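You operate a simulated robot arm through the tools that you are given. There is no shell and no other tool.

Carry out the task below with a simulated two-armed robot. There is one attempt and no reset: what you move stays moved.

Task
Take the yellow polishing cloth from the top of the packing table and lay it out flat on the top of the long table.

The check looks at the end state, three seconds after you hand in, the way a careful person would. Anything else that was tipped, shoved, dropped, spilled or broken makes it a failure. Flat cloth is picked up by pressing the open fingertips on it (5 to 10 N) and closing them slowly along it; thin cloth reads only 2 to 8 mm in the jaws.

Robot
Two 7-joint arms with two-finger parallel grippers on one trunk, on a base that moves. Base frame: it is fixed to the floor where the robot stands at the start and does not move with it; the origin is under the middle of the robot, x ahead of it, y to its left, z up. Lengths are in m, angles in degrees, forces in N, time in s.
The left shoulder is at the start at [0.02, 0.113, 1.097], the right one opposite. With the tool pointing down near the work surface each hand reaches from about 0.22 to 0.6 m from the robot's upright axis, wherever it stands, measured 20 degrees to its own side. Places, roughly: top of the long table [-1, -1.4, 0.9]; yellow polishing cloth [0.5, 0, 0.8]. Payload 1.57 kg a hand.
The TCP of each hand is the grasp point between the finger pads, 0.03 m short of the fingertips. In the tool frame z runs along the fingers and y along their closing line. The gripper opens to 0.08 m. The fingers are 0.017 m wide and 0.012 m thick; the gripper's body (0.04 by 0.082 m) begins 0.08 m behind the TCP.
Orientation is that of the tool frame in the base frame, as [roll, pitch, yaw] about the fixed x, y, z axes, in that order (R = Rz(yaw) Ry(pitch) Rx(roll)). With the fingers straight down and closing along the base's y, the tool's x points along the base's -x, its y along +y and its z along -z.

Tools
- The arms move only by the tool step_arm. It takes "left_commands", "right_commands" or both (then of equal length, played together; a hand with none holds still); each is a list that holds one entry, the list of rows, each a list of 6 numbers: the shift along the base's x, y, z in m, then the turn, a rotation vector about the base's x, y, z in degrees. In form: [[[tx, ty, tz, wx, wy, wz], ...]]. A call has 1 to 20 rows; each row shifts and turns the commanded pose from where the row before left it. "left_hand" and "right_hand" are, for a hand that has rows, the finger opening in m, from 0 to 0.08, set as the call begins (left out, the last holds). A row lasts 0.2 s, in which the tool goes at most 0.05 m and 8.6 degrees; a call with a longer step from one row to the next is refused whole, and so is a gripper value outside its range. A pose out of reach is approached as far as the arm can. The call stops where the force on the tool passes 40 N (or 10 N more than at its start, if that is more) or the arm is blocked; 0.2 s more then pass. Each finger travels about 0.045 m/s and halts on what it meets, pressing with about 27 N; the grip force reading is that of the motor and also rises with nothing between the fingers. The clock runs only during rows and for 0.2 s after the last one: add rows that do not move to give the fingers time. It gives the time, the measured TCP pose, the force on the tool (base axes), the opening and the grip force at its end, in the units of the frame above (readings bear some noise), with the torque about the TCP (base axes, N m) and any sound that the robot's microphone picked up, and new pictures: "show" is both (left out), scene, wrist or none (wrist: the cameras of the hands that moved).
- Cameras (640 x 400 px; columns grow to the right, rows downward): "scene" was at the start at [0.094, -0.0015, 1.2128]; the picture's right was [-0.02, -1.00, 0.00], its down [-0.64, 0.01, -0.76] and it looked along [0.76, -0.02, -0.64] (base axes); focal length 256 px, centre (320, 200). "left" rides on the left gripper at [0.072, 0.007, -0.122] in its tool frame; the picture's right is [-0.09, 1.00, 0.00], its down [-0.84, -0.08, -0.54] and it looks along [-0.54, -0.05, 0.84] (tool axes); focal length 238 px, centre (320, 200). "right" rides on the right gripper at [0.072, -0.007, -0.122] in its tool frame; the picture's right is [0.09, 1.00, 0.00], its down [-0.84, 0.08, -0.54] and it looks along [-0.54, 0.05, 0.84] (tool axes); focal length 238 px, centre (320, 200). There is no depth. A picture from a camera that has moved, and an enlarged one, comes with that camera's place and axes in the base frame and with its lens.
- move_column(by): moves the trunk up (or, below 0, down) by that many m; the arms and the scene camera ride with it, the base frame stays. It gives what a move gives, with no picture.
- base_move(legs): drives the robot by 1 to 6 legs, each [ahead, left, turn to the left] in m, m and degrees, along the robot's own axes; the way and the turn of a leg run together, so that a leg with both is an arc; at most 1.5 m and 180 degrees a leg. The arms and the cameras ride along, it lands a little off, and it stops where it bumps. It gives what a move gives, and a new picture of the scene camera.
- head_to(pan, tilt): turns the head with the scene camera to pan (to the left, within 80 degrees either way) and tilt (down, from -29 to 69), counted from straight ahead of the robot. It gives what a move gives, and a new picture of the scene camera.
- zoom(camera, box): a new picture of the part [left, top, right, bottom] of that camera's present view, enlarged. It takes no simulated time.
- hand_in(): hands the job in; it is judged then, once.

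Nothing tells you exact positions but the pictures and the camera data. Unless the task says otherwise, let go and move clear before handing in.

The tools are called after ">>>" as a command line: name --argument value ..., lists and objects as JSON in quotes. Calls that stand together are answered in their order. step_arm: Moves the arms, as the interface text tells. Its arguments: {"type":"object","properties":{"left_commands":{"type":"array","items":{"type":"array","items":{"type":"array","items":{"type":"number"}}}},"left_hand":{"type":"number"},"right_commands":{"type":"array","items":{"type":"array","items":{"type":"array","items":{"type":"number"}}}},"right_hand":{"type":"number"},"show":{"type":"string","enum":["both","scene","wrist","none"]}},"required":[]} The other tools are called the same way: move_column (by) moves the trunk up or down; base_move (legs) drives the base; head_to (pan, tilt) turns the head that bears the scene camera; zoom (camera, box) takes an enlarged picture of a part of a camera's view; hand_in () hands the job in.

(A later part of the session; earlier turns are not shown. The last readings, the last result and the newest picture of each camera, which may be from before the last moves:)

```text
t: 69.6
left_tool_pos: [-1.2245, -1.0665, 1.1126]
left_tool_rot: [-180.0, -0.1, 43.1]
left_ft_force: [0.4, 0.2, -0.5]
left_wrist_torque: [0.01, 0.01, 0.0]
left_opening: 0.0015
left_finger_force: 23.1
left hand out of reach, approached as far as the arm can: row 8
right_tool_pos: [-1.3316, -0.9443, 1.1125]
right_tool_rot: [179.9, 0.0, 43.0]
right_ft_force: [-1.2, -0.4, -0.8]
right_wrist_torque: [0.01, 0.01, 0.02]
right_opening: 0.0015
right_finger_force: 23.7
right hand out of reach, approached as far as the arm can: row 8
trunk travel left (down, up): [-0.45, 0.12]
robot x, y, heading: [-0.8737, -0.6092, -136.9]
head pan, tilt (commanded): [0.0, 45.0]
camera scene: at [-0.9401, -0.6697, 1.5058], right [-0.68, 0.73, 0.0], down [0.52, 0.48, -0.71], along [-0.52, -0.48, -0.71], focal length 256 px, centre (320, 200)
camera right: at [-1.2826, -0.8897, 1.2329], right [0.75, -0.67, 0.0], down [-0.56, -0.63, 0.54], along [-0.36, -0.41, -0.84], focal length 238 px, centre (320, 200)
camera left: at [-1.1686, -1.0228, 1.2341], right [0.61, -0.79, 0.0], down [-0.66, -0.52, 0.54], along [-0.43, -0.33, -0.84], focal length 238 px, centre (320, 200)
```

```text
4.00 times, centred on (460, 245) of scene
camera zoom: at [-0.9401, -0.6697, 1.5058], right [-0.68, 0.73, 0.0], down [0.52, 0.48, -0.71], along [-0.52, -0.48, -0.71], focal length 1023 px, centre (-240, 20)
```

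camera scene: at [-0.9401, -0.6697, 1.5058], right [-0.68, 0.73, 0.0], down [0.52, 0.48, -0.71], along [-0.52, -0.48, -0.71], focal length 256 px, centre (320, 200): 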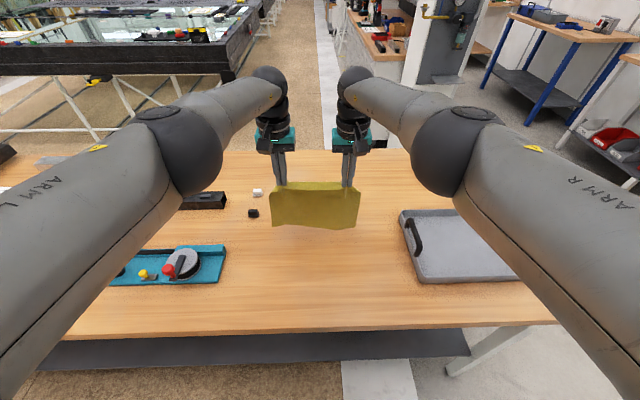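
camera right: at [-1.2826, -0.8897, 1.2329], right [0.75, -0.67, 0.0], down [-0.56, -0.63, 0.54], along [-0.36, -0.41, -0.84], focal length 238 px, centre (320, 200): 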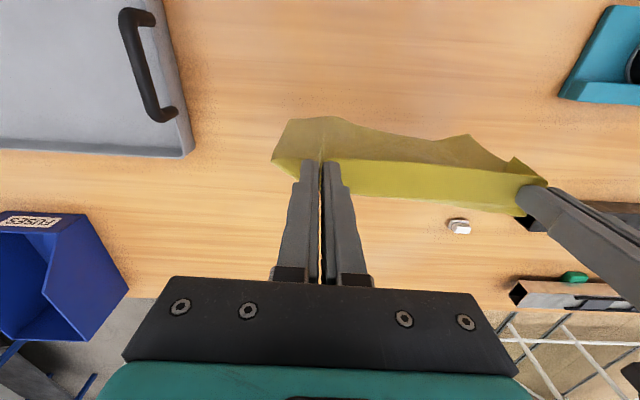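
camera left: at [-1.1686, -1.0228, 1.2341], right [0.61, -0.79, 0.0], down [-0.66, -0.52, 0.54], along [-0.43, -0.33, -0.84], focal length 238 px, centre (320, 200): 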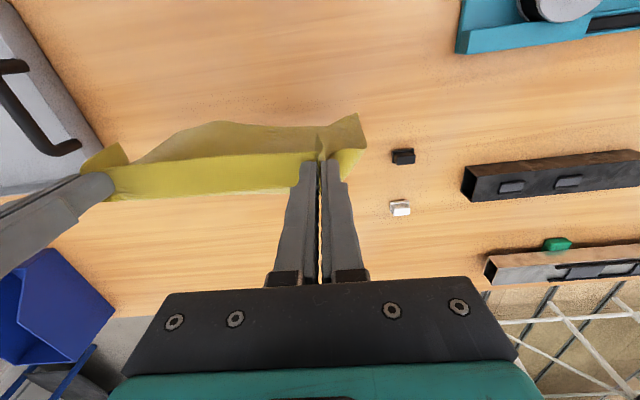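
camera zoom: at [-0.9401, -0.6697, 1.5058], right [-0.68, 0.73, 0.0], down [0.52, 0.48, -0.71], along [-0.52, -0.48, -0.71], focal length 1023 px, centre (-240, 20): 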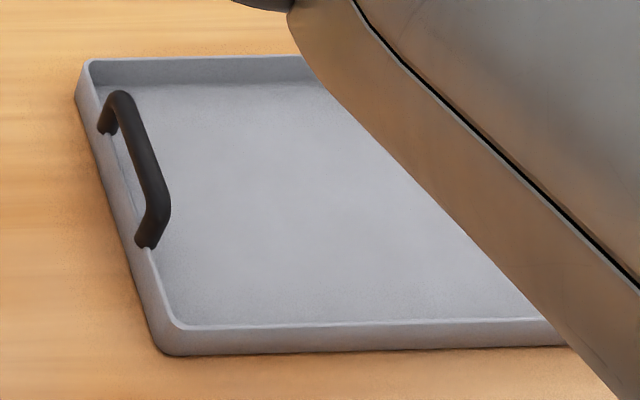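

Triangulating the bits puts the long table's top at about z = 0.87 rather than 0.90, so my first stroke simply began before the cloth touched. I lower to contact and then draw back and down in step, checking halfway.

>>> step_arm --left_commands '[[[0.0088, 0.0082, -0.02, 0, 0, 0], [0, 0, -0.02, 0, 0, 0], [0.0073, 0.0068, -0.01, 0, 0, 0], [0.011, 0.0102, -0.011, 0, 0, 0], [0.011, 0.0102, -0.012, 0, 0, 0], [0.011, 0.0102, -0.013, 0, 0, 0], [0.011, 0.0102, -0.013, 0, 0, 0], [0, 0, 0, 0, 0, 0]]]' --right_commands '[[[0.0088, 0.0082, -0.02, 0, 0, 0], [0, 0, -0.02, 0, 0, 0], [0.0073, 0.0068, -0.01, 0, 0, 0], [0.011, 0.0102, -0.011, 0, 0, 0], [0.011, 0.0102, -0.012, 0, 0, 0], [0.011, 0.0102, -0.013, 0, 0, 0], [0.011, 0.0102, -0.013, 0, 0, 0], [0, 0, 0, 0, 0, 0]]]' --show "both"

>>> zoom --camera "scene" --box '[240, 180, 400, 280]'

```text
t: 71.4
left_tool_pos: [-1.1638, -1.0091, 1.0131]
left_tool_rot: [-179.9, 0.0, 43.1]
left_ft_force: [0.0, -1.1, 0.0]
left_wrist_torque: [0.01, 0.01, 0.04]
left_opening: 0.0017
left_finger_force: 23.1
right_tool_pos: [-1.2715, -0.8893, 1.0138]
right_tool_rot: [179.9, 0.0, 42.9]
right_ft_force: [0.8, 0.4, 0.6]
right_wrist_torque: [-0.01, -0.03, 0.03]
right_opening: 0.0016
right_finger_force: 23.3
trunk travel left (down, up): [-0.45, 0.12]
robot x, y, heading: [-0.8713, -0.6071, -137.0]
head pan, tilt (commanded): [0.0, 45.0]
camera scene: at [-0.9403, -0.6698, 1.5058], right [-0.68, 0.73, 0.0], down [0.52, 0.48, -0.71], along [-0.52, -0.48, -0.71], focal length 256 px, centre (320, 200)
camera right: at [-1.2236, -0.8339, 1.1342], right [0.75, -0.67, 0.0], down [-0.56, -0.63, 0.54], along [-0.36, -0.41, -0.84], focal length 238 px, centre (320, 200)
camera left: at [-1.1072, -0.9656, 1.1348], right [0.61, -0.79, 0.0], down [-0.66, -0.52, 0.54], along [-0.43, -0.33, -0.84], focal length 238 px, centre (320, 200)
```

scene: 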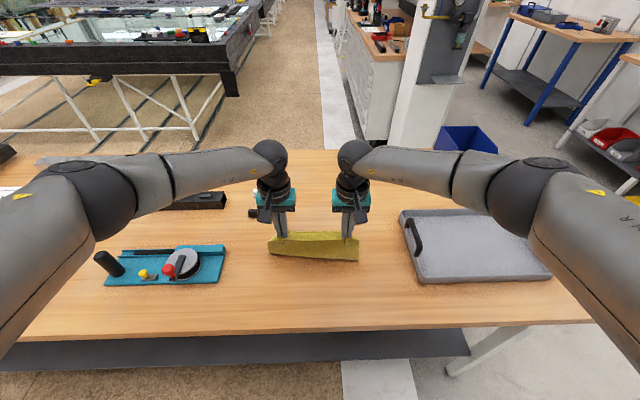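
right: 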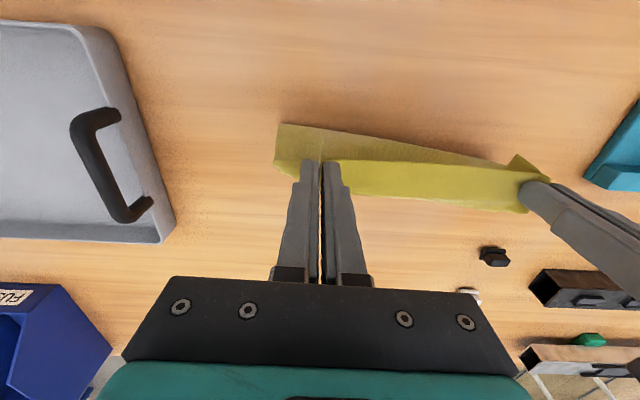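
left: 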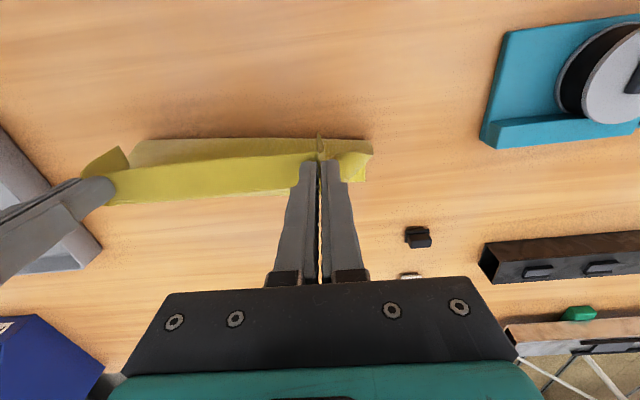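

```text
4.00 times, centred on (320, 230) of scene
camera zoom: at [-0.9403, -0.6698, 1.5058], right [-0.68, 0.73, 0.0], down [0.52, 0.48, -0.71], along [-0.52, -0.48, -0.71], focal length 1023 px, centre (320, 80)
```

zoom: 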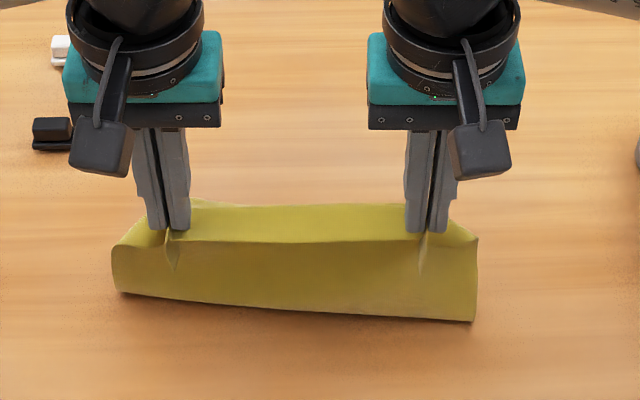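

The lower line of the sheet now rests on the table right under the hands. I zoom to see whether the rest goes forward (good) or curls back.

>>> zoom --camera "left" --box '[280, 110, 440, 210]'

>>> zoom --camera "right" --box '[240, 100, 400, 200]'

>>> zoom --camera "scene" --box '[256, 225, 376, 300]'

```text
4.00 times, centred on (360, 160) of left
camera zoom: at [-1.1072, -0.9656, 1.1348], right [0.61, -0.79, 0.0], down [-0.66, -0.52, 0.54], along [-0.43, -0.33, -0.84], focal length 953 px, centre (160, 360)
```

zoom: 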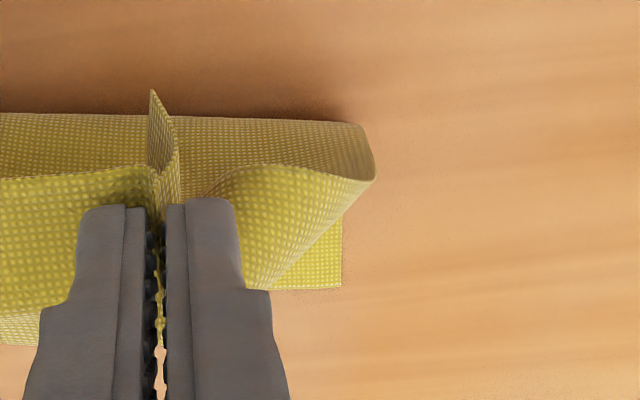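

```text
4.00 times, centred on (320, 150) of right
camera zoom: at [-1.2236, -0.8339, 1.1342], right [0.75, -0.67, 0.0], down [-0.56, -0.63, 0.54], along [-0.36, -0.41, -0.84], focal length 953 px, centre (320, 400)
```

zoom: 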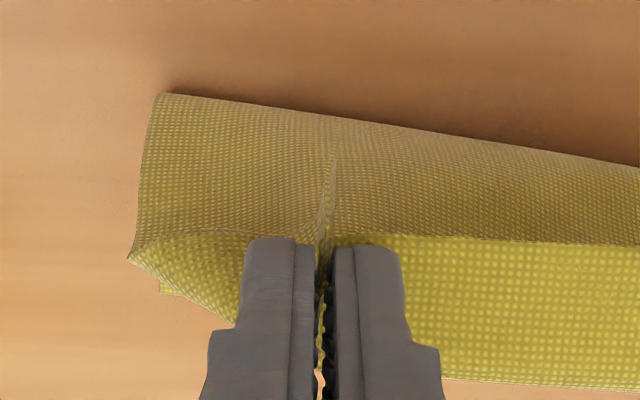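

```text
5.33 times, centred on (316, 262) of scene
camera zoom: at [-0.9403, -0.6698, 1.5058], right [-0.68, 0.73, 0.0], down [0.52, 0.48, -0.71], along [-0.52, -0.48, -0.71], focal length 1364 px, centre (341, -133)
```

zoom: 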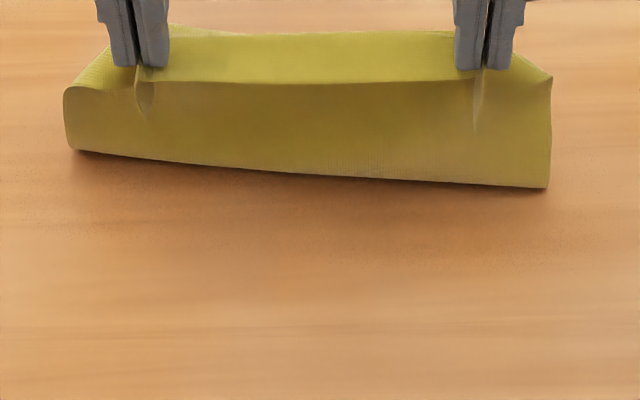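

The far corners lie on the table about 0.55–0.56 m ahead and the sheet curls forward properly, so the laying works. I continue the stroke.

>>> step_arm --left_commands '[[[0.011, 0.0102, -0.013, 0, 0, 0], [0.011, 0.0102, -0.013, 0, 0, 0], [0.011, 0.0102, -0.013, 0, 0, 0], [0.011, 0.0102, -0.013, 0, 0, 0], [0.011, 0.0102, -0.013, 0, 0, 0], [0, 0, 0, 0, 0, 0]]]' --right_commands '[[[0.011, 0.0102, -0.013, 0, 0, 0], [0.011, 0.0102, -0.013, 0, 0, 0], [0.011, 0.0102, -0.013, 0, 0, 0], [0.011, 0.0102, -0.013, 0, 0, 0], [0.011, 0.0102, -0.013, 0, 0, 0], [0, 0, 0, 0, 0, 0]]]' --show "both"

>>> zoom --camera "scene" --box '[240, 200, 400, 300]'

```text
t: 72.8
left_tool_pos: [-1.1103, -0.9598, 0.9486]
left_tool_rot: [180.0, 0.1, 43.1]
left_ft_force: [0.0, -0.1, 0.1]
left_wrist_torque: [0.01, -0.02, 0.06]
left_opening: 0.0014
left_finger_force: 23.6
right_tool_pos: [-1.2157, -0.8392, 0.9475]
right_tool_rot: [179.8, 0.0, 43.1]
right_ft_force: [0.5, -0.8, 0.4]
right_wrist_torque: [0.03, 0.01, 0.01]
right_opening: 0.0017
right_finger_force: 23.3
trunk travel left (down, up): [-0.45, 0.12]
robot x, y, heading: [-0.8751, -0.6044, -137.2]
head pan, tilt (commanded): [0.0, 45.0]
camera scene: at [-0.9402, -0.6698, 1.5058], right [-0.68, 0.73, 0.0], down [0.52, 0.48, -0.71], along [-0.52, -0.48, -0.71], focal length 256 px, centre (320, 200)
camera right: at [-1.1674, -0.783, 1.0681], right [0.75, -0.67, 0.0], down [-0.56, -0.63, 0.54], along [-0.36, -0.41, -0.84], focal length 238 px, centre (320, 200)
camera left: at [-1.0532, -0.9155, 1.0704], right [0.61, -0.79, 0.0], down [-0.66, -0.52, 0.54], along [-0.43, -0.33, -0.84], focal length 238 px, centre (320, 200)
```

scene: 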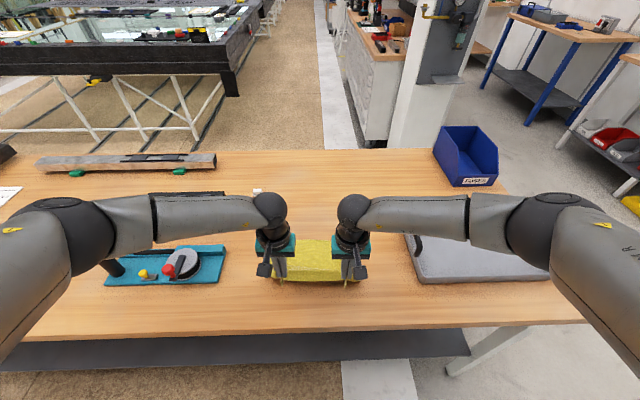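
right: 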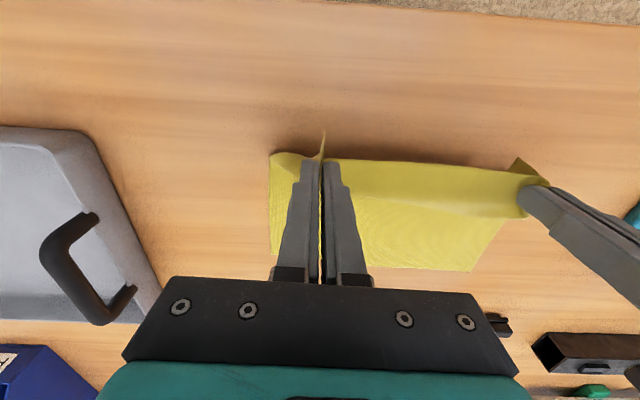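
left: 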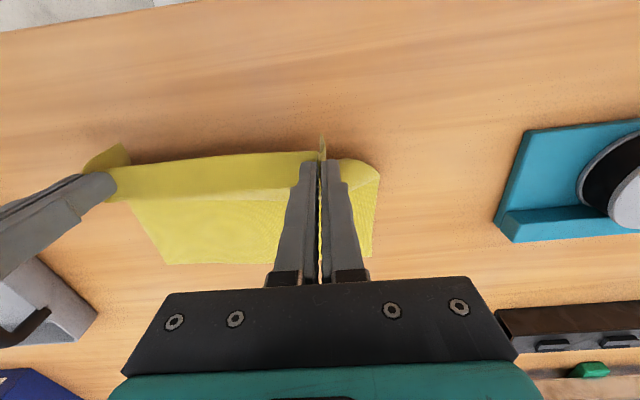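

```text
4.00 times, centred on (320, 250) of scene
camera zoom: at [-0.9402, -0.6698, 1.5058], right [-0.68, 0.73, 0.0], down [0.52, 0.48, -0.71], along [-0.52, -0.48, -0.71], focal length 1023 px, centre (320, 0)
```

zoom: 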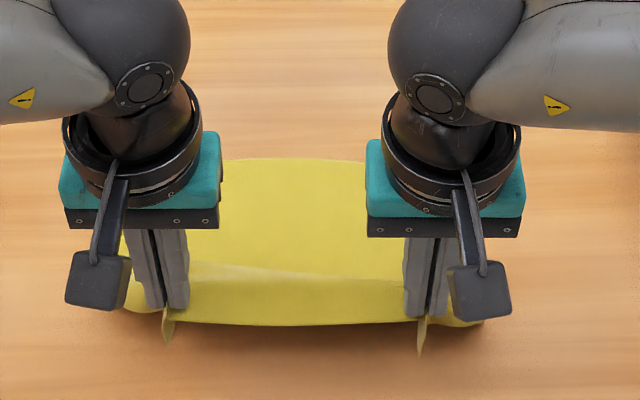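

The cloth is lying forward nicely now, with only the last stretch at the hands still raised by about 5 cm. I bring the hands further back and almost down.

>>> step_arm --left_commands '[[[0.011, 0.0102, -0.011, 0, 0, 0], [0.011, 0.0102, -0.011, 0, 0, 0], [0.011, 0.0102, -0.01, 0, 0, 0], [0.009, 0.0083, -0.008, 0, 0, 0], [0, 0, 0, 0, 0, 0]]]' --right_commands '[[[0.011, 0.0102, -0.011, 0, 0, 0], [0.011, 0.0102, -0.011, 0, 0, 0], [0.011, 0.0102, -0.01, 0, 0, 0], [0.009, 0.0083, -0.008, 0, 0, 0], [0, 0, 0, 0, 0, 0]]]' --show "both"

>>> zoom --camera "scene" --box '[240, 220, 400, 320]'

```text
t: 74.0
left_tool_pos: [-1.0682, -0.9204, 0.9086]
left_tool_rot: [179.9, 0.0, 43.1]
left_ft_force: [0.4, -0.1, -0.6]
left_wrist_torque: [-0.02, -0.03, -0.01]
left_opening: 0.0017
left_finger_force: 23.2
right_tool_pos: [-1.1729, -0.7985, 0.907]
right_tool_rot: [179.8, 0.0, 43.0]
right_ft_force: [0.1, -1.3, 0.0]
right_wrist_torque: [0.01, 0.02, 0.02]
right_opening: 0.002
right_finger_force: 23.7
trunk travel left (down, up): [-0.45, 0.12]
robot x, y, heading: [-0.875, -0.6049, -136.9]
head pan, tilt (commanded): [0.0, 45.0]
camera scene: at [-0.9402, -0.6697, 1.5058], right [-0.68, 0.73, 0.0], down [0.52, 0.48, -0.71], along [-0.52, -0.48, -0.71], focal length 256 px, centre (320, 200)
camera right: at [-1.1254, -0.7442, 1.0279], right [0.75, -0.67, 0.0], down [-0.56, -0.63, 0.54], along [-0.36, -0.41, -0.84], focal length 238 px, centre (320, 200)
camera left: at [-1.0117, -0.8767, 1.0307], right [0.61, -0.79, 0.0], down [-0.66, -0.52, 0.54], along [-0.43, -0.33, -0.84], focal length 238 px, centre (320, 200)
```

scene: 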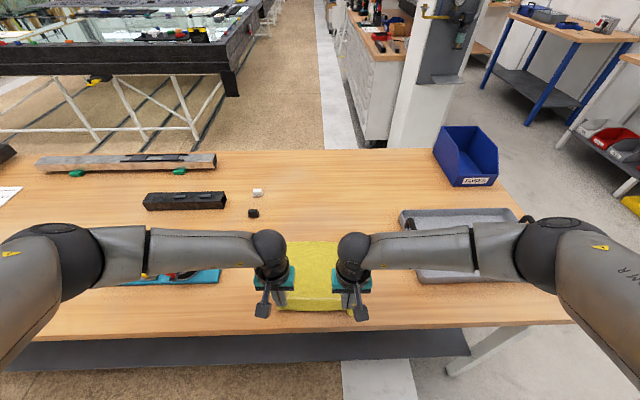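
right: 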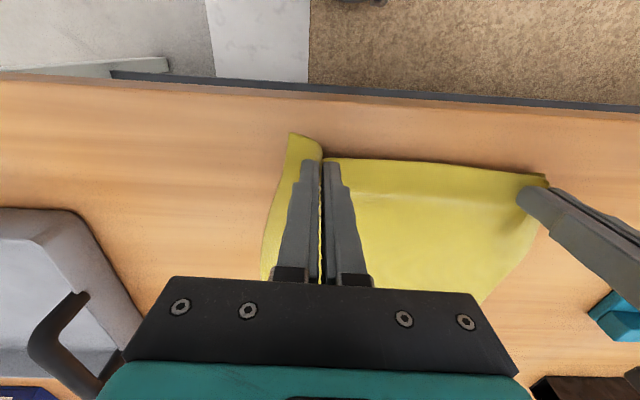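
left: 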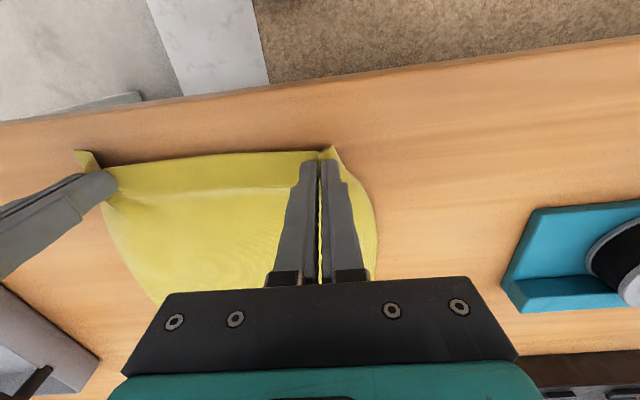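

```text
4.00 times, centred on (320, 270) of scene
camera zoom: at [-0.9402, -0.6697, 1.5058], right [-0.68, 0.73, 0.0], down [0.52, 0.48, -0.71], along [-0.52, -0.48, -0.71], focal length 1023 px, centre (320, -80)
```

zoom: 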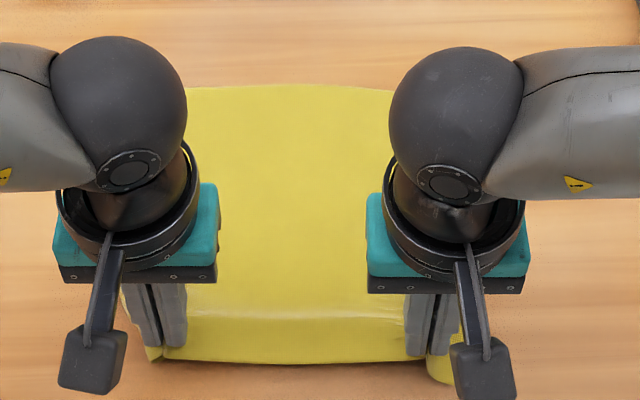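

The cloth lies flat except the last centimetre at the fingertips, about 1 cm above the table. I lower the last bit gently while drawing back slightly to keep it taut.

>>> step_arm --left_commands '[[[0.0022, 0.002, -0.003, 0, 0, 0], [0.0022, 0.002, -0.003, 0, 0, 0], [0, 0, -0.002, 0, 0, 0], [0, 0, 0, 0, 0, 0]]]' --right_commands '[[[0.0015, 0.0014, -0.003, 0, 0, 0], [0.0015, 0.0014, -0.003, 0, 0, 0], [0, 0, -0.002, 0, 0, 0], [0, 0, 0, 0, 0, 0]]]' --show "none"

```text
t: 75.0
left_tool_pos: [-1.0637, -0.9162, 0.8985]
left_tool_rot: [-179.9, 0.0, 43.1]
left_ft_force: [1.0, 0.5, -0.2]
left_wrist_torque: [0.01, 0.0, 0.01]
left_opening: 0.0018
left_finger_force: 23.0
right_tool_pos: [-1.1699, -0.7949, 0.8993]
right_tool_rot: [179.9, 0.0, 43.0]
right_ft_force: [0.0, 0.0, -0.6]
right_wrist_torque: [-0.01, 0.01, 0.03]
right_opening: 0.0017
right_finger_force: 23.2
trunk travel left (down, up): [-0.45, 0.12]
robot x, y, heading: [-0.8743, -0.6086, -136.9]
head pan, tilt (commanded): [0.0, 45.0]
```

>>> step_arm --left_commands '[[[0, 0, -0.002, 0, 0, 0], [0, 0, -0.002, 0, 0, 0], [0, 0, 0, 0, 0, 0]]]' --right_commands '[[[0, 0, -0.002, 0, 0, 0], [0, 0, -0.002, 0, 0, 0], [0, 0, 0, 0, 0, 0]]]' --show "none"

```text
t: 75.8
left_tool_pos: [-1.063, -0.9148, 0.8968]
left_tool_rot: [-179.9, 0.0, 43.1]
left_ft_force: [-0.1, 0.0, -0.6]
left_wrist_torque: [0.01, 0.01, -0.01]
left_opening: 0.0017
left_finger_force: 23.6
right_tool_pos: [-1.1707, -0.7975, 0.8958]
right_tool_rot: [180.0, 0.0, 42.9]
right_ft_force: [-0.7, -1.0, 0.3]
right_wrist_torque: [0.03, -0.04, -0.01]
right_opening: 0.0016
right_finger_force: 23.4
trunk travel left (down, up): [-0.45, 0.12]
robot x, y, heading: [-0.8685, -0.6075, -137.1]
head pan, tilt (commanded): [0.0, 45.0]
```

>>> step_arm --left_commands '[[[0, 0, -0.002, 0, 0, 0], [0, 0, -0.002, 0, 0, 0], [0, 0, 0, 0, 0, 0]]]' --right_commands '[[[0, 0, -0.002, 0, 0, 0], [0, 0, -0.002, 0, 0, 0], [0, 0, 0, 0, 0, 0]]]' --show "none"

>>> step_arm --left_commands '[[[0, 0, -0.001, 0, 0, 0], [0, 0, -0.001, 0, 0, 0], [0, 0, 0, 0, 0, 0]]]' --right_commands '[[[0, 0, -0.001, 0, 0, 0], [0, 0, -0.001, 0, 0, 0], [0, 0, 0, 0, 0, 0]]]' --show "wrist"

```text
t: 76.6
left_tool_pos: [-1.0633, -0.9152, 0.8916]
left_tool_rot: [179.9, 0.1, 43.1]
left_ft_force: [-0.5, 0.3, 3.5]
left_wrist_torque: [-0.01, -0.01, 0.04]
left_opening: 0.0017
left_finger_force: 23.1
right_tool_pos: [-1.1691, -0.7967, 0.8924]
right_tool_rot: [179.9, -0.1, 43.1]
right_ft_force: [0.4, -0.1, 0.0]
right_wrist_torque: [0.0, 0.03, 0.03]
right_opening: 0.0018
right_finger_force: 23.9
trunk travel left (down, up): [-0.45, 0.12]
robot x, y, heading: [-0.8713, -0.6104, -136.9]
head pan, tilt (commanded): [0.0, 45.0]
```

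```text
t: 77.4
left_tool_pos: [-1.0652, -0.916, 0.8915]
left_tool_rot: [-179.9, 0.2, 43.1]
left_ft_force: [5.5, 0.9, 28.6]
left_wrist_torque: [-0.1, -0.25, 0.09]
left_opening: 0.0016
left_finger_force: 23.6
right_tool_pos: [-1.1703, -0.7956, 0.892]
right_tool_rot: [180.0, 0.0, 43.0]
right_ft_force: [-0.2, 1.0, 1.0]
right_wrist_torque: [0.02, -0.01, 0.03]
right_opening: 0.0016
right_finger_force: 23.5
trunk travel left (down, up): [-0.45, 0.12]
robot x, y, heading: [-0.8692, -0.6114, -136.9]
head pan, tilt (commanded): [0.0, 45.0]
camera right: at [-1.1217, -0.7397, 1.0116], right [0.75, -0.67, 0.0], down [-0.56, -0.63, 0.54], along [-0.36, -0.41, -0.84], focal length 238 px, centre (320, 200)
camera left: at [-1.0065, -0.8716, 1.0134], right [0.61, -0.79, 0.0], down [-0.66, -0.51, 0.55], along [-0.43, -0.33, -0.84], focal length 238 px, centre (320, 200)
```

right: 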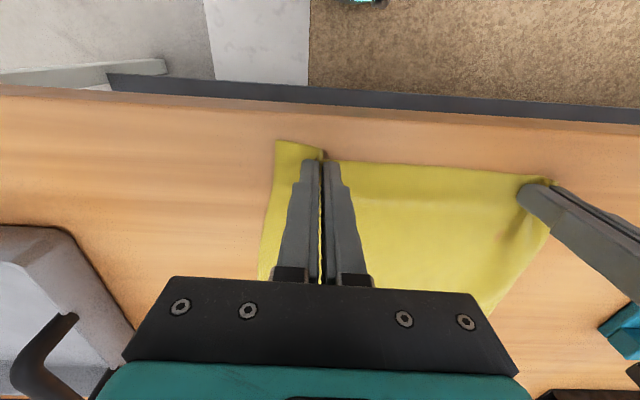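
left: 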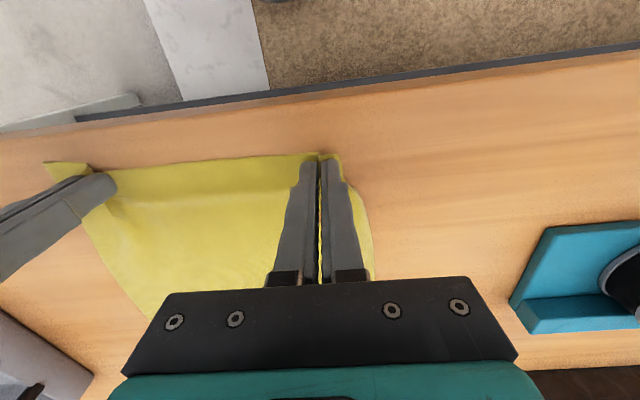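

The fingertips touch at TCP z ≈ 0.892, so the table top is at about 0.862; the left presses too hard (29 N). I ease the left up 1.5 mm and inspect before releasing.

>>> step_arm --left_commands '[[[0, 0, 0.0015, 0, 0, 0], [0, 0, 0, 0, 0, 0]]]' --right_commands '[[[0, 0, -0.0003, 0, 0, 0], [0, 0, 0, 0, 0, 0]]]' --show "none"

>>> zoom --camera "right" --box '[240, 110, 560, 310]'

>>> zoom --camera "left" --box '[60, 110, 380, 310]'

>>> zoom --camera "scene" --box '[240, 220, 400, 320]'

```text
t: 78.0
left_tool_pos: [-1.0631, -0.9158, 0.8919]
left_tool_rot: [-180.0, 0.2, 43.1]
left_ft_force: [-2.1, -0.9, 11.6]
left_wrist_torque: [-0.09, -0.01, -0.01]
left_opening: 0.0021
left_finger_force: 23.5
right_tool_pos: [-1.1707, -0.7955, 0.8898]
right_tool_rot: [179.8, 0.0, 43.0]
right_ft_force: [1.3, 1.4, 7.8]
right_wrist_torque: [0.06, -0.05, 0.03]
right_opening: 0.0016
right_finger_force: 23.7
trunk travel left (down, up): [-0.45, 0.12]
robot x, y, heading: [-0.8713, -0.6093, -137.3]
head pan, tilt (commanded): [0.0, 45.0]
```

```text
2.00 times, centred on (400, 210) of right
camera zoom: at [-1.1224, -0.7404, 1.0115], right [0.75, -0.67, 0.0], down [-0.56, -0.63, 0.54], along [-0.36, -0.41, -0.84], focal length 477 px, centre (160, 180)
```

zoom: 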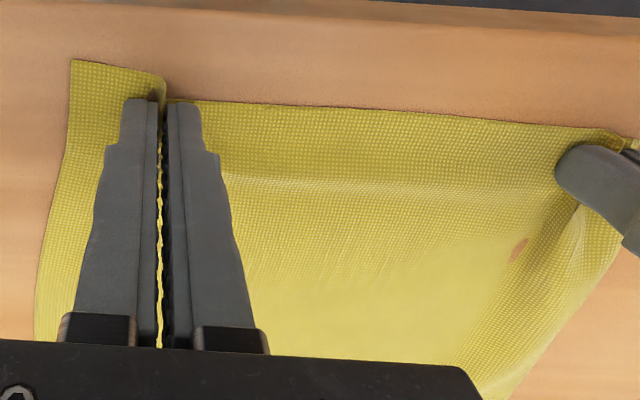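

```text
2.00 times, centred on (220, 210) of left
camera zoom: at [-1.0064, -0.8716, 1.0137], right [0.61, -0.79, 0.0], down [-0.66, -0.51, 0.54], along [-0.43, -0.33, -0.84], focal length 477 px, centre (520, 180)
```

zoom: 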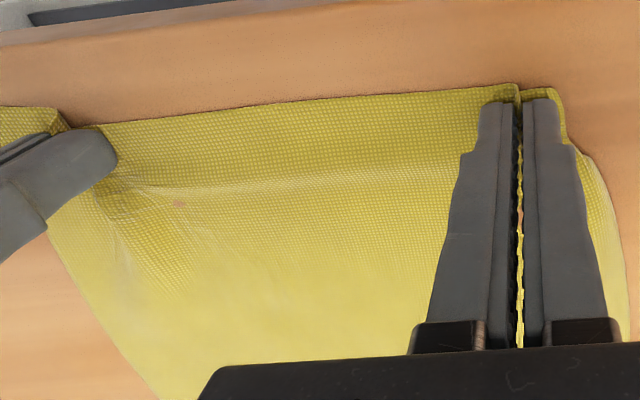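

```text
4.00 times, centred on (320, 270) of scene
camera zoom: at [-0.9395, -0.6688, 1.5058], right [-0.68, 0.73, 0.0], down [0.52, 0.48, -0.71], along [-0.52, -0.48, -0.71], focal length 1023 px, centre (320, -80)
```

zoom: 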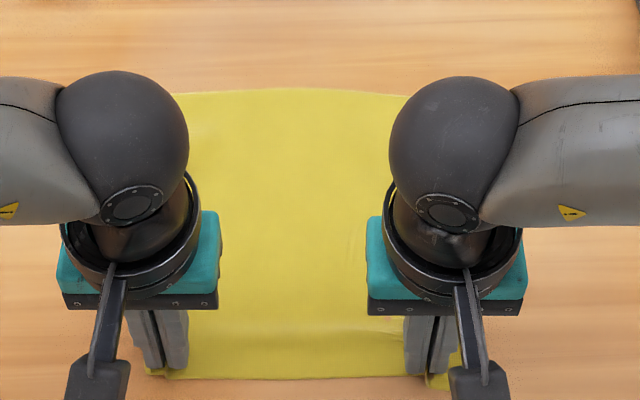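

Only a soft wave near the hands and the pinch folds remain. I pull back a few millimetres to smooth the wave, then open the fingers slowly with light contact so they spread the folds back out.

>>> step_arm --left_commands '[[[0.0022, 0.002, 0.0005, 0, 0, 0], [0.0022, 0.002, 0, 0, 0, 0], [0.0015, 0.0014, 0, 0, 0, 0], [0, 0, 0, 0, 0, 0]]]' --right_commands '[[[0.0022, 0.002, 0.0005, 0, 0, 0], [0.0022, 0.002, 0, 0, 0, 0], [0.0015, 0.0014, 0, 0, 0, 0], [0, 0, 0, 0, 0, 0]]]' --show "wrist"

```text
t: 79.0
left_tool_pos: [-1.0581, -0.9095, 0.8932]
left_tool_rot: [-180.0, 0.0, 43.1]
left_ft_force: [-0.4, -1.1, 6.0]
left_wrist_torque: [-0.05, -0.02, -0.02]
left_opening: 0.0016
left_finger_force: 23.8
right_tool_pos: [-1.1646, -0.7916, 0.8906]
right_tool_rot: [179.9, 0.2, 43.0]
right_ft_force: [-2.4, -1.0, 7.7]
right_wrist_torque: [0.0, 0.06, 0.05]
right_opening: 0.0015
right_finger_force: 23.3
trunk travel left (down, up): [-0.45, 0.12]
robot x, y, heading: [-0.8715, -0.6063, -137.0]
head pan, tilt (commanded): [0.0, 45.0]
camera right: at [-1.1171, -0.7355, 1.0114], right [0.75, -0.67, 0.0], down [-0.56, -0.63, 0.54], along [-0.36, -0.41, -0.84], focal length 238 px, centre (320, 200)
camera left: at [-1.0005, -0.8655, 1.0139], right [0.61, -0.79, 0.0], down [-0.66, -0.52, 0.54], along [-0.43, -0.33, -0.84], focal length 238 px, centre (320, 200)
```

right: 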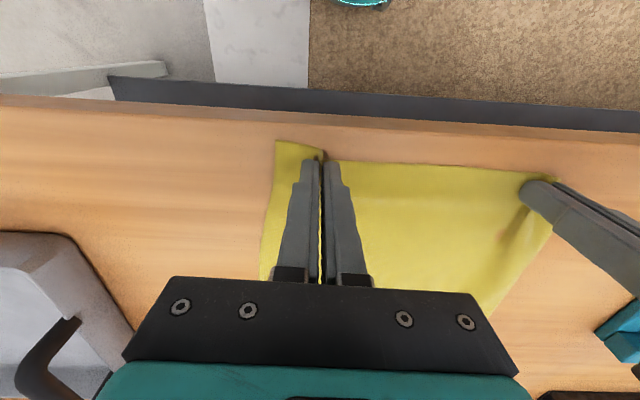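
left: 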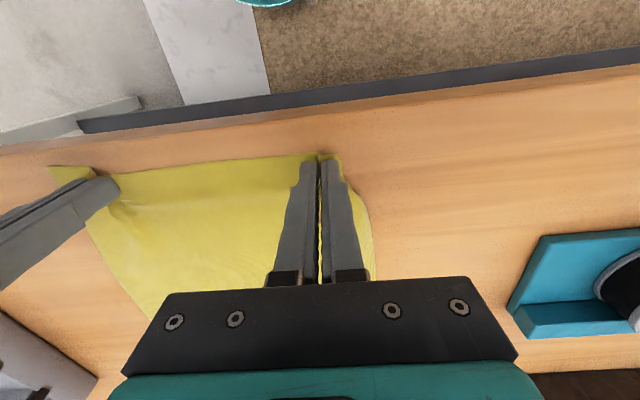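

Now I open both grippers slowly in small steps with the fingertips lightly on the cloth.

>>> step_arm --left_commands '[[[0, 0, 0, 0, 0, 0], [0, 0, 0, 0, 0, 0]]]' --right_commands '[[[0, 0, 0, 0, 0, 0], [0, 0, 0, 0, 0, 0]]]' --left_hand 0.007 --right_hand 0.007 --show "none"

>>> step_arm --left_commands '[[[0, 0, 0, 0, 0, 0], [0, 0, 0, 0, 0, 0]]]' --right_commands '[[[0, 0, 0, 0, 0, 0], [0, 0, 0, 0, 0, 0]]]' --left_hand 0.014 --right_hand 0.014 --show "wrist"

```text
t: 79.6
left_tool_pos: [-1.0571, -0.9083, 0.8922]
left_tool_rot: [-180.0, 0.0, 43.1]
left_ft_force: [-1.1, 0.1, 3.4]
left_wrist_torque: [-0.02, 0.01, -0.04]
left_opening: 0.0061
left_finger_force: 0.1
right_tool_pos: [-1.1646, -0.7912, 0.8896]
right_tool_rot: [179.9, 0.1, 43.0]
right_ft_force: [-0.9, -1.9, 10.1]
right_wrist_torque: [0.0, -0.01, -0.02]
right_opening: 0.0053
right_finger_force: 0.0
trunk travel left (down, up): [-0.45, 0.12]
robot x, y, heading: [-0.8714, -0.6082, -137.0]
head pan, tilt (commanded): [0.0, 45.0]
```

```text
t: 80.2
left_tool_pos: [-1.0571, -0.9088, 0.8917]
left_tool_rot: [180.0, -0.1, 43.2]
left_ft_force: [0.0, 1.0, 2.4]
left_wrist_torque: [-0.01, -0.01, -0.02]
left_opening: 0.0135
left_finger_force: 0.2
right_tool_pos: [-1.1642, -0.7899, 0.8904]
right_tool_rot: [179.9, 0.0, 43.0]
right_ft_force: [0.5, -1.1, 10.1]
right_wrist_torque: [0.05, -0.01, -0.02]
right_opening: 0.0119
right_finger_force: 0.0
trunk travel left (down, up): [-0.45, 0.12]
robot x, y, heading: [-0.8744, -0.6067, -136.9]
head pan, tilt (commanded): [0.0, 45.0]
camera right: at [-1.1163, -0.7354, 1.0114], right [0.75, -0.67, 0.0], down [-0.56, -0.63, 0.54], along [-0.36, -0.41, -0.84], focal length 238 px, centre (320, 200)
camera left: at [-1.0002, -0.8656, 1.014], right [0.61, -0.79, 0.0], down [-0.66, -0.52, 0.54], along [-0.43, -0.33, -0.84], focal length 238 px, centre (320, 200)
```

right: 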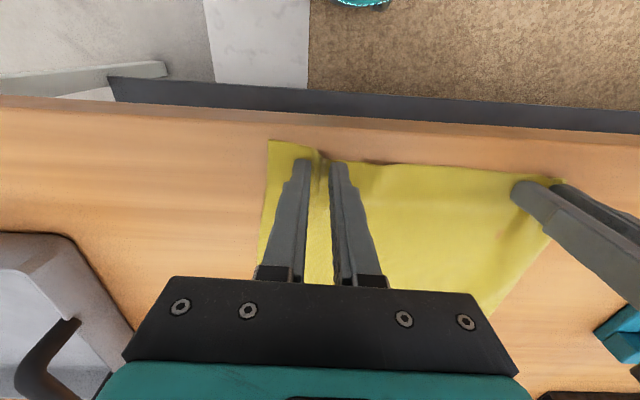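
left: 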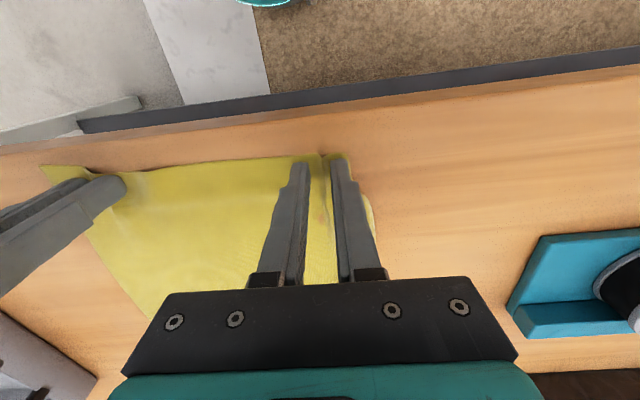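

The folds open well, but the inner fingers push a little slack toward the middle. I move both hands outward as they continue opening so the inner fingers stay put and the outer ones carry the corners back out.

>>> step_arm --left_commands '[[[0.0014, -0.0015, -0.0005, 0, 0, 0], [0.0014, -0.0015, 0, 0, 0, 0], [0.0014, -0.0015, 0, 0, 0, 0]]]' --right_commands '[[[-0.0014, 0.0015, 0.0005, 0, 0, 0], [-0.0014, 0.0015, 0, 0, 0, 0], [-0.0014, 0.0015, 0, 0, 0, 0]]]' --left_hand 0.018 --right_hand 0.018 --show "none"

>>> step_arm --left_commands '[[[0.0014, -0.0015, 0, 0, 0, 0], [0.0014, -0.0015, 0, 0, 0, 0], [0.0014, -0.0015, 0, 0, 0, 0]]]' --right_commands '[[[-0.0014, 0.0015, 0, 0, 0, 0], [-0.0014, 0.0015, 0, 0, 0, 0], [-0.0014, 0.0015, 0, 0, 0, 0]]]' --left_hand 0.023 --right_hand 0.023 --show "wrist"

```text
t: 81.0
left_tool_pos: [-1.0538, -0.9148, 0.8923]
left_tool_rot: [180.0, 0.1, 43.2]
left_ft_force: [-1.4, 0.3, 5.5]
left_wrist_torque: [-0.04, -0.05, 0.02]
left_opening: 0.0169
left_finger_force: 0.2
right_tool_pos: [-1.1685, -0.7861, 0.8903]
right_tool_rot: [180.0, 0.2, 43.0]
right_ft_force: [0.3, 0.1, 8.1]
right_wrist_torque: [0.02, -0.05, -0.03]
right_opening: 0.0172
right_finger_force: 0.1
trunk travel left (down, up): [-0.45, 0.12]
robot x, y, heading: [-0.8751, -0.6088, -136.9]
head pan, tilt (commanded): [0.0, 45.0]
```

```text
t: 81.8
left_tool_pos: [-1.0487, -0.9189, 0.8916]
left_tool_rot: [-179.9, -0.1, 43.1]
left_ft_force: [-1.0, 0.6, 1.0]
left_wrist_torque: [0.01, 0.01, 0.0]
left_opening: 0.0222
left_finger_force: 0.0
right_tool_pos: [-1.1722, -0.7809, 0.8912]
right_tool_rot: [179.8, 0.1, 43.0]
right_ft_force: [2.0, -3.1, 8.7]
right_wrist_torque: [-0.01, -0.07, 0.04]
right_opening: 0.0201
right_finger_force: 0.1
trunk travel left (down, up): [-0.45, 0.12]
robot x, y, heading: [-0.8701, -0.6068, -137.0]
head pan, tilt (commanded): [0.0, 45.0]
camera right: at [-1.1246, -0.7264, 1.0114], right [0.75, -0.67, 0.0], down [-0.56, -0.63, 0.54], along [-0.36, -0.41, -0.84], focal length 238 px, centre (320, 200)
camera left: at [-0.9913, -0.8757, 1.0141], right [0.61, -0.79, 0.0], down [-0.66, -0.52, 0.54], along [-0.43, -0.33, -0.84], focal length 238 px, centre (320, 200)
```

right: 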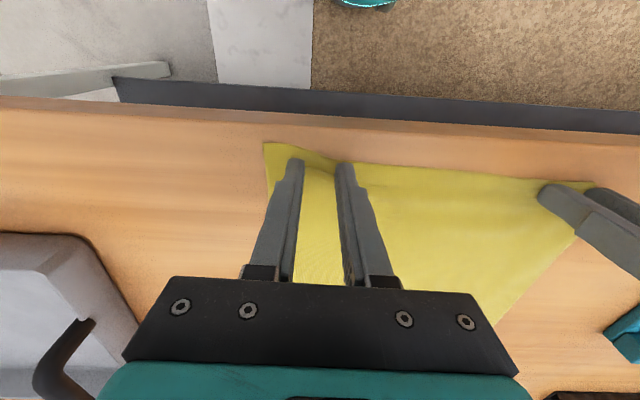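
left: 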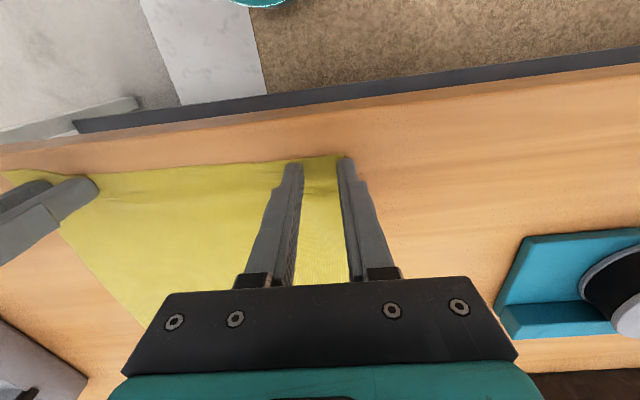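

The folds have opened out on both sides. I zoom to check for remaining wrinkles before lifting off.

>>> zoom --camera "right" --box '[240, 110, 560, 310]'

>>> zoom --camera "left" --box '[60, 110, 380, 310]'

```text
2.00 times, centred on (400, 210) of right
camera zoom: at [-1.1246, -0.7264, 1.0114], right [0.75, -0.67, 0.0], down [-0.56, -0.63, 0.54], along [-0.36, -0.41, -0.84], focal length 477 px, centre (160, 180)
```

zoom: 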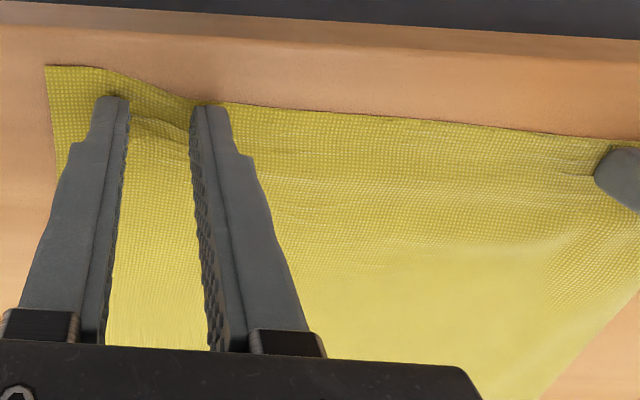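

```text
2.00 times, centred on (220, 210) of left
camera zoom: at [-0.9913, -0.8757, 1.0141], right [0.61, -0.79, 0.0], down [-0.66, -0.52, 0.54], along [-0.43, -0.33, -0.84], focal length 477 px, centre (520, 180)
```

zoom: 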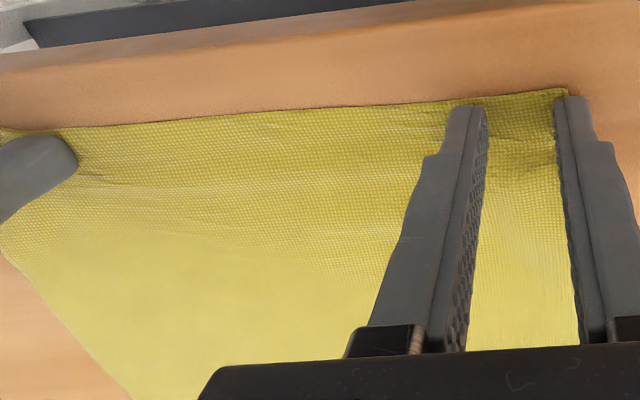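

Cloth looks flat with only faint creases at the grip marks. I lift both hands straight up and clear.

>>> step_arm --left_commands '[[[0, 0, 0.003, 0, 0, 0], [0, 0, 0.005, 0, 0, 0], [0, 0, 0.01, 0, 0, 0], [0, 0, 0.02, 0, 0, 0], [0, 0, 0.03, 0, 0, 0], [0, 0, 0.03, 0, 0, 0], [0, 0, 0, 0, 0, 0]]]' --right_commands '[[[0, 0, 0.003, 0, 0, 0], [0, 0, 0.005, 0, 0, 0], [0, 0, 0.01, 0, 0, 0], [0, 0, 0.02, 0, 0, 0], [0, 0, 0.03, 0, 0, 0], [0, 0, 0.03, 0, 0, 0], [0, 0, 0, 0, 0, 0]]]' --show "both"

```text
t: 83.4
left_tool_pos: [-1.05, -0.9178, 0.991]
left_tool_rot: [-179.9, 0.0, 43.1]
left_ft_force: [-0.3, -0.8, -0.4]
left_wrist_torque: [0.02, -0.04, -0.04]
left_opening: 0.023
left_finger_force: 0.0
right_tool_pos: [-1.1757, -0.7818, 0.9888]
right_tool_rot: [179.9, 0.1, 43.0]
right_ft_force: [0.4, 0.0, 0.1]
right_wrist_torque: [-0.03, -0.01, 0.0]
right_opening: 0.0231
right_finger_force: 0.0
trunk travel left (down, up): [-0.45, 0.12]
robot x, y, heading: [-0.8708, -0.6064, -137.2]
head pan, tilt (commanded): [0.0, 45.0]
camera scene: at [-0.9402, -0.6698, 1.5057], right [-0.68, 0.73, 0.0], down [0.52, 0.48, -0.71], along [-0.52, -0.48, -0.71], focal length 256 px, centre (320, 200)
camera right: at [-1.1263, -0.7263, 1.1103], right [0.75, -0.67, 0.0], down [-0.56, -0.63, 0.54], along [-0.36, -0.41, -0.84], focal length 238 px, centre (320, 200)
camera left: at [-0.993, -0.8748, 1.1126], right [0.61, -0.79, 0.0], down [-0.66, -0.52, 0.54], along [-0.43, -0.33, -0.84], focal length 238 px, centre (320, 200)
```

scene: 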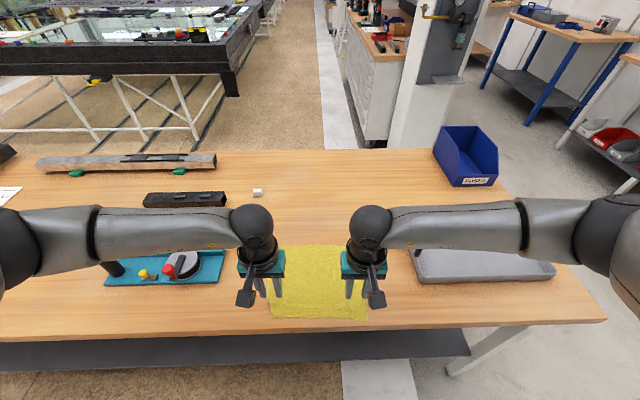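
right: 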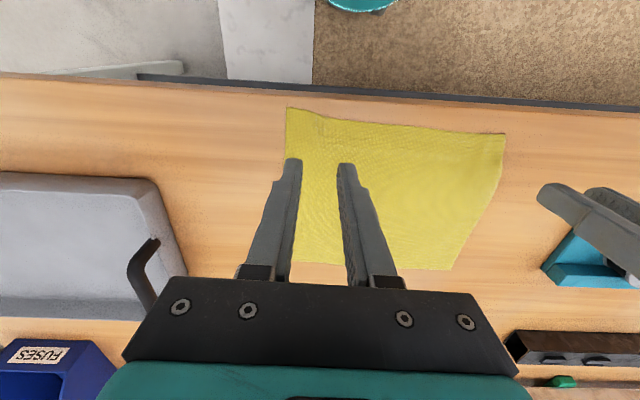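
left: 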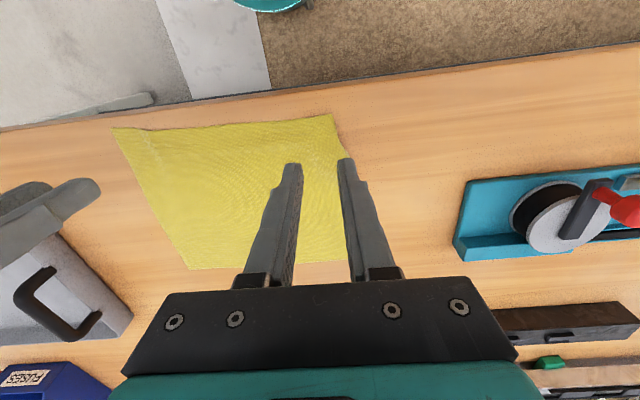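

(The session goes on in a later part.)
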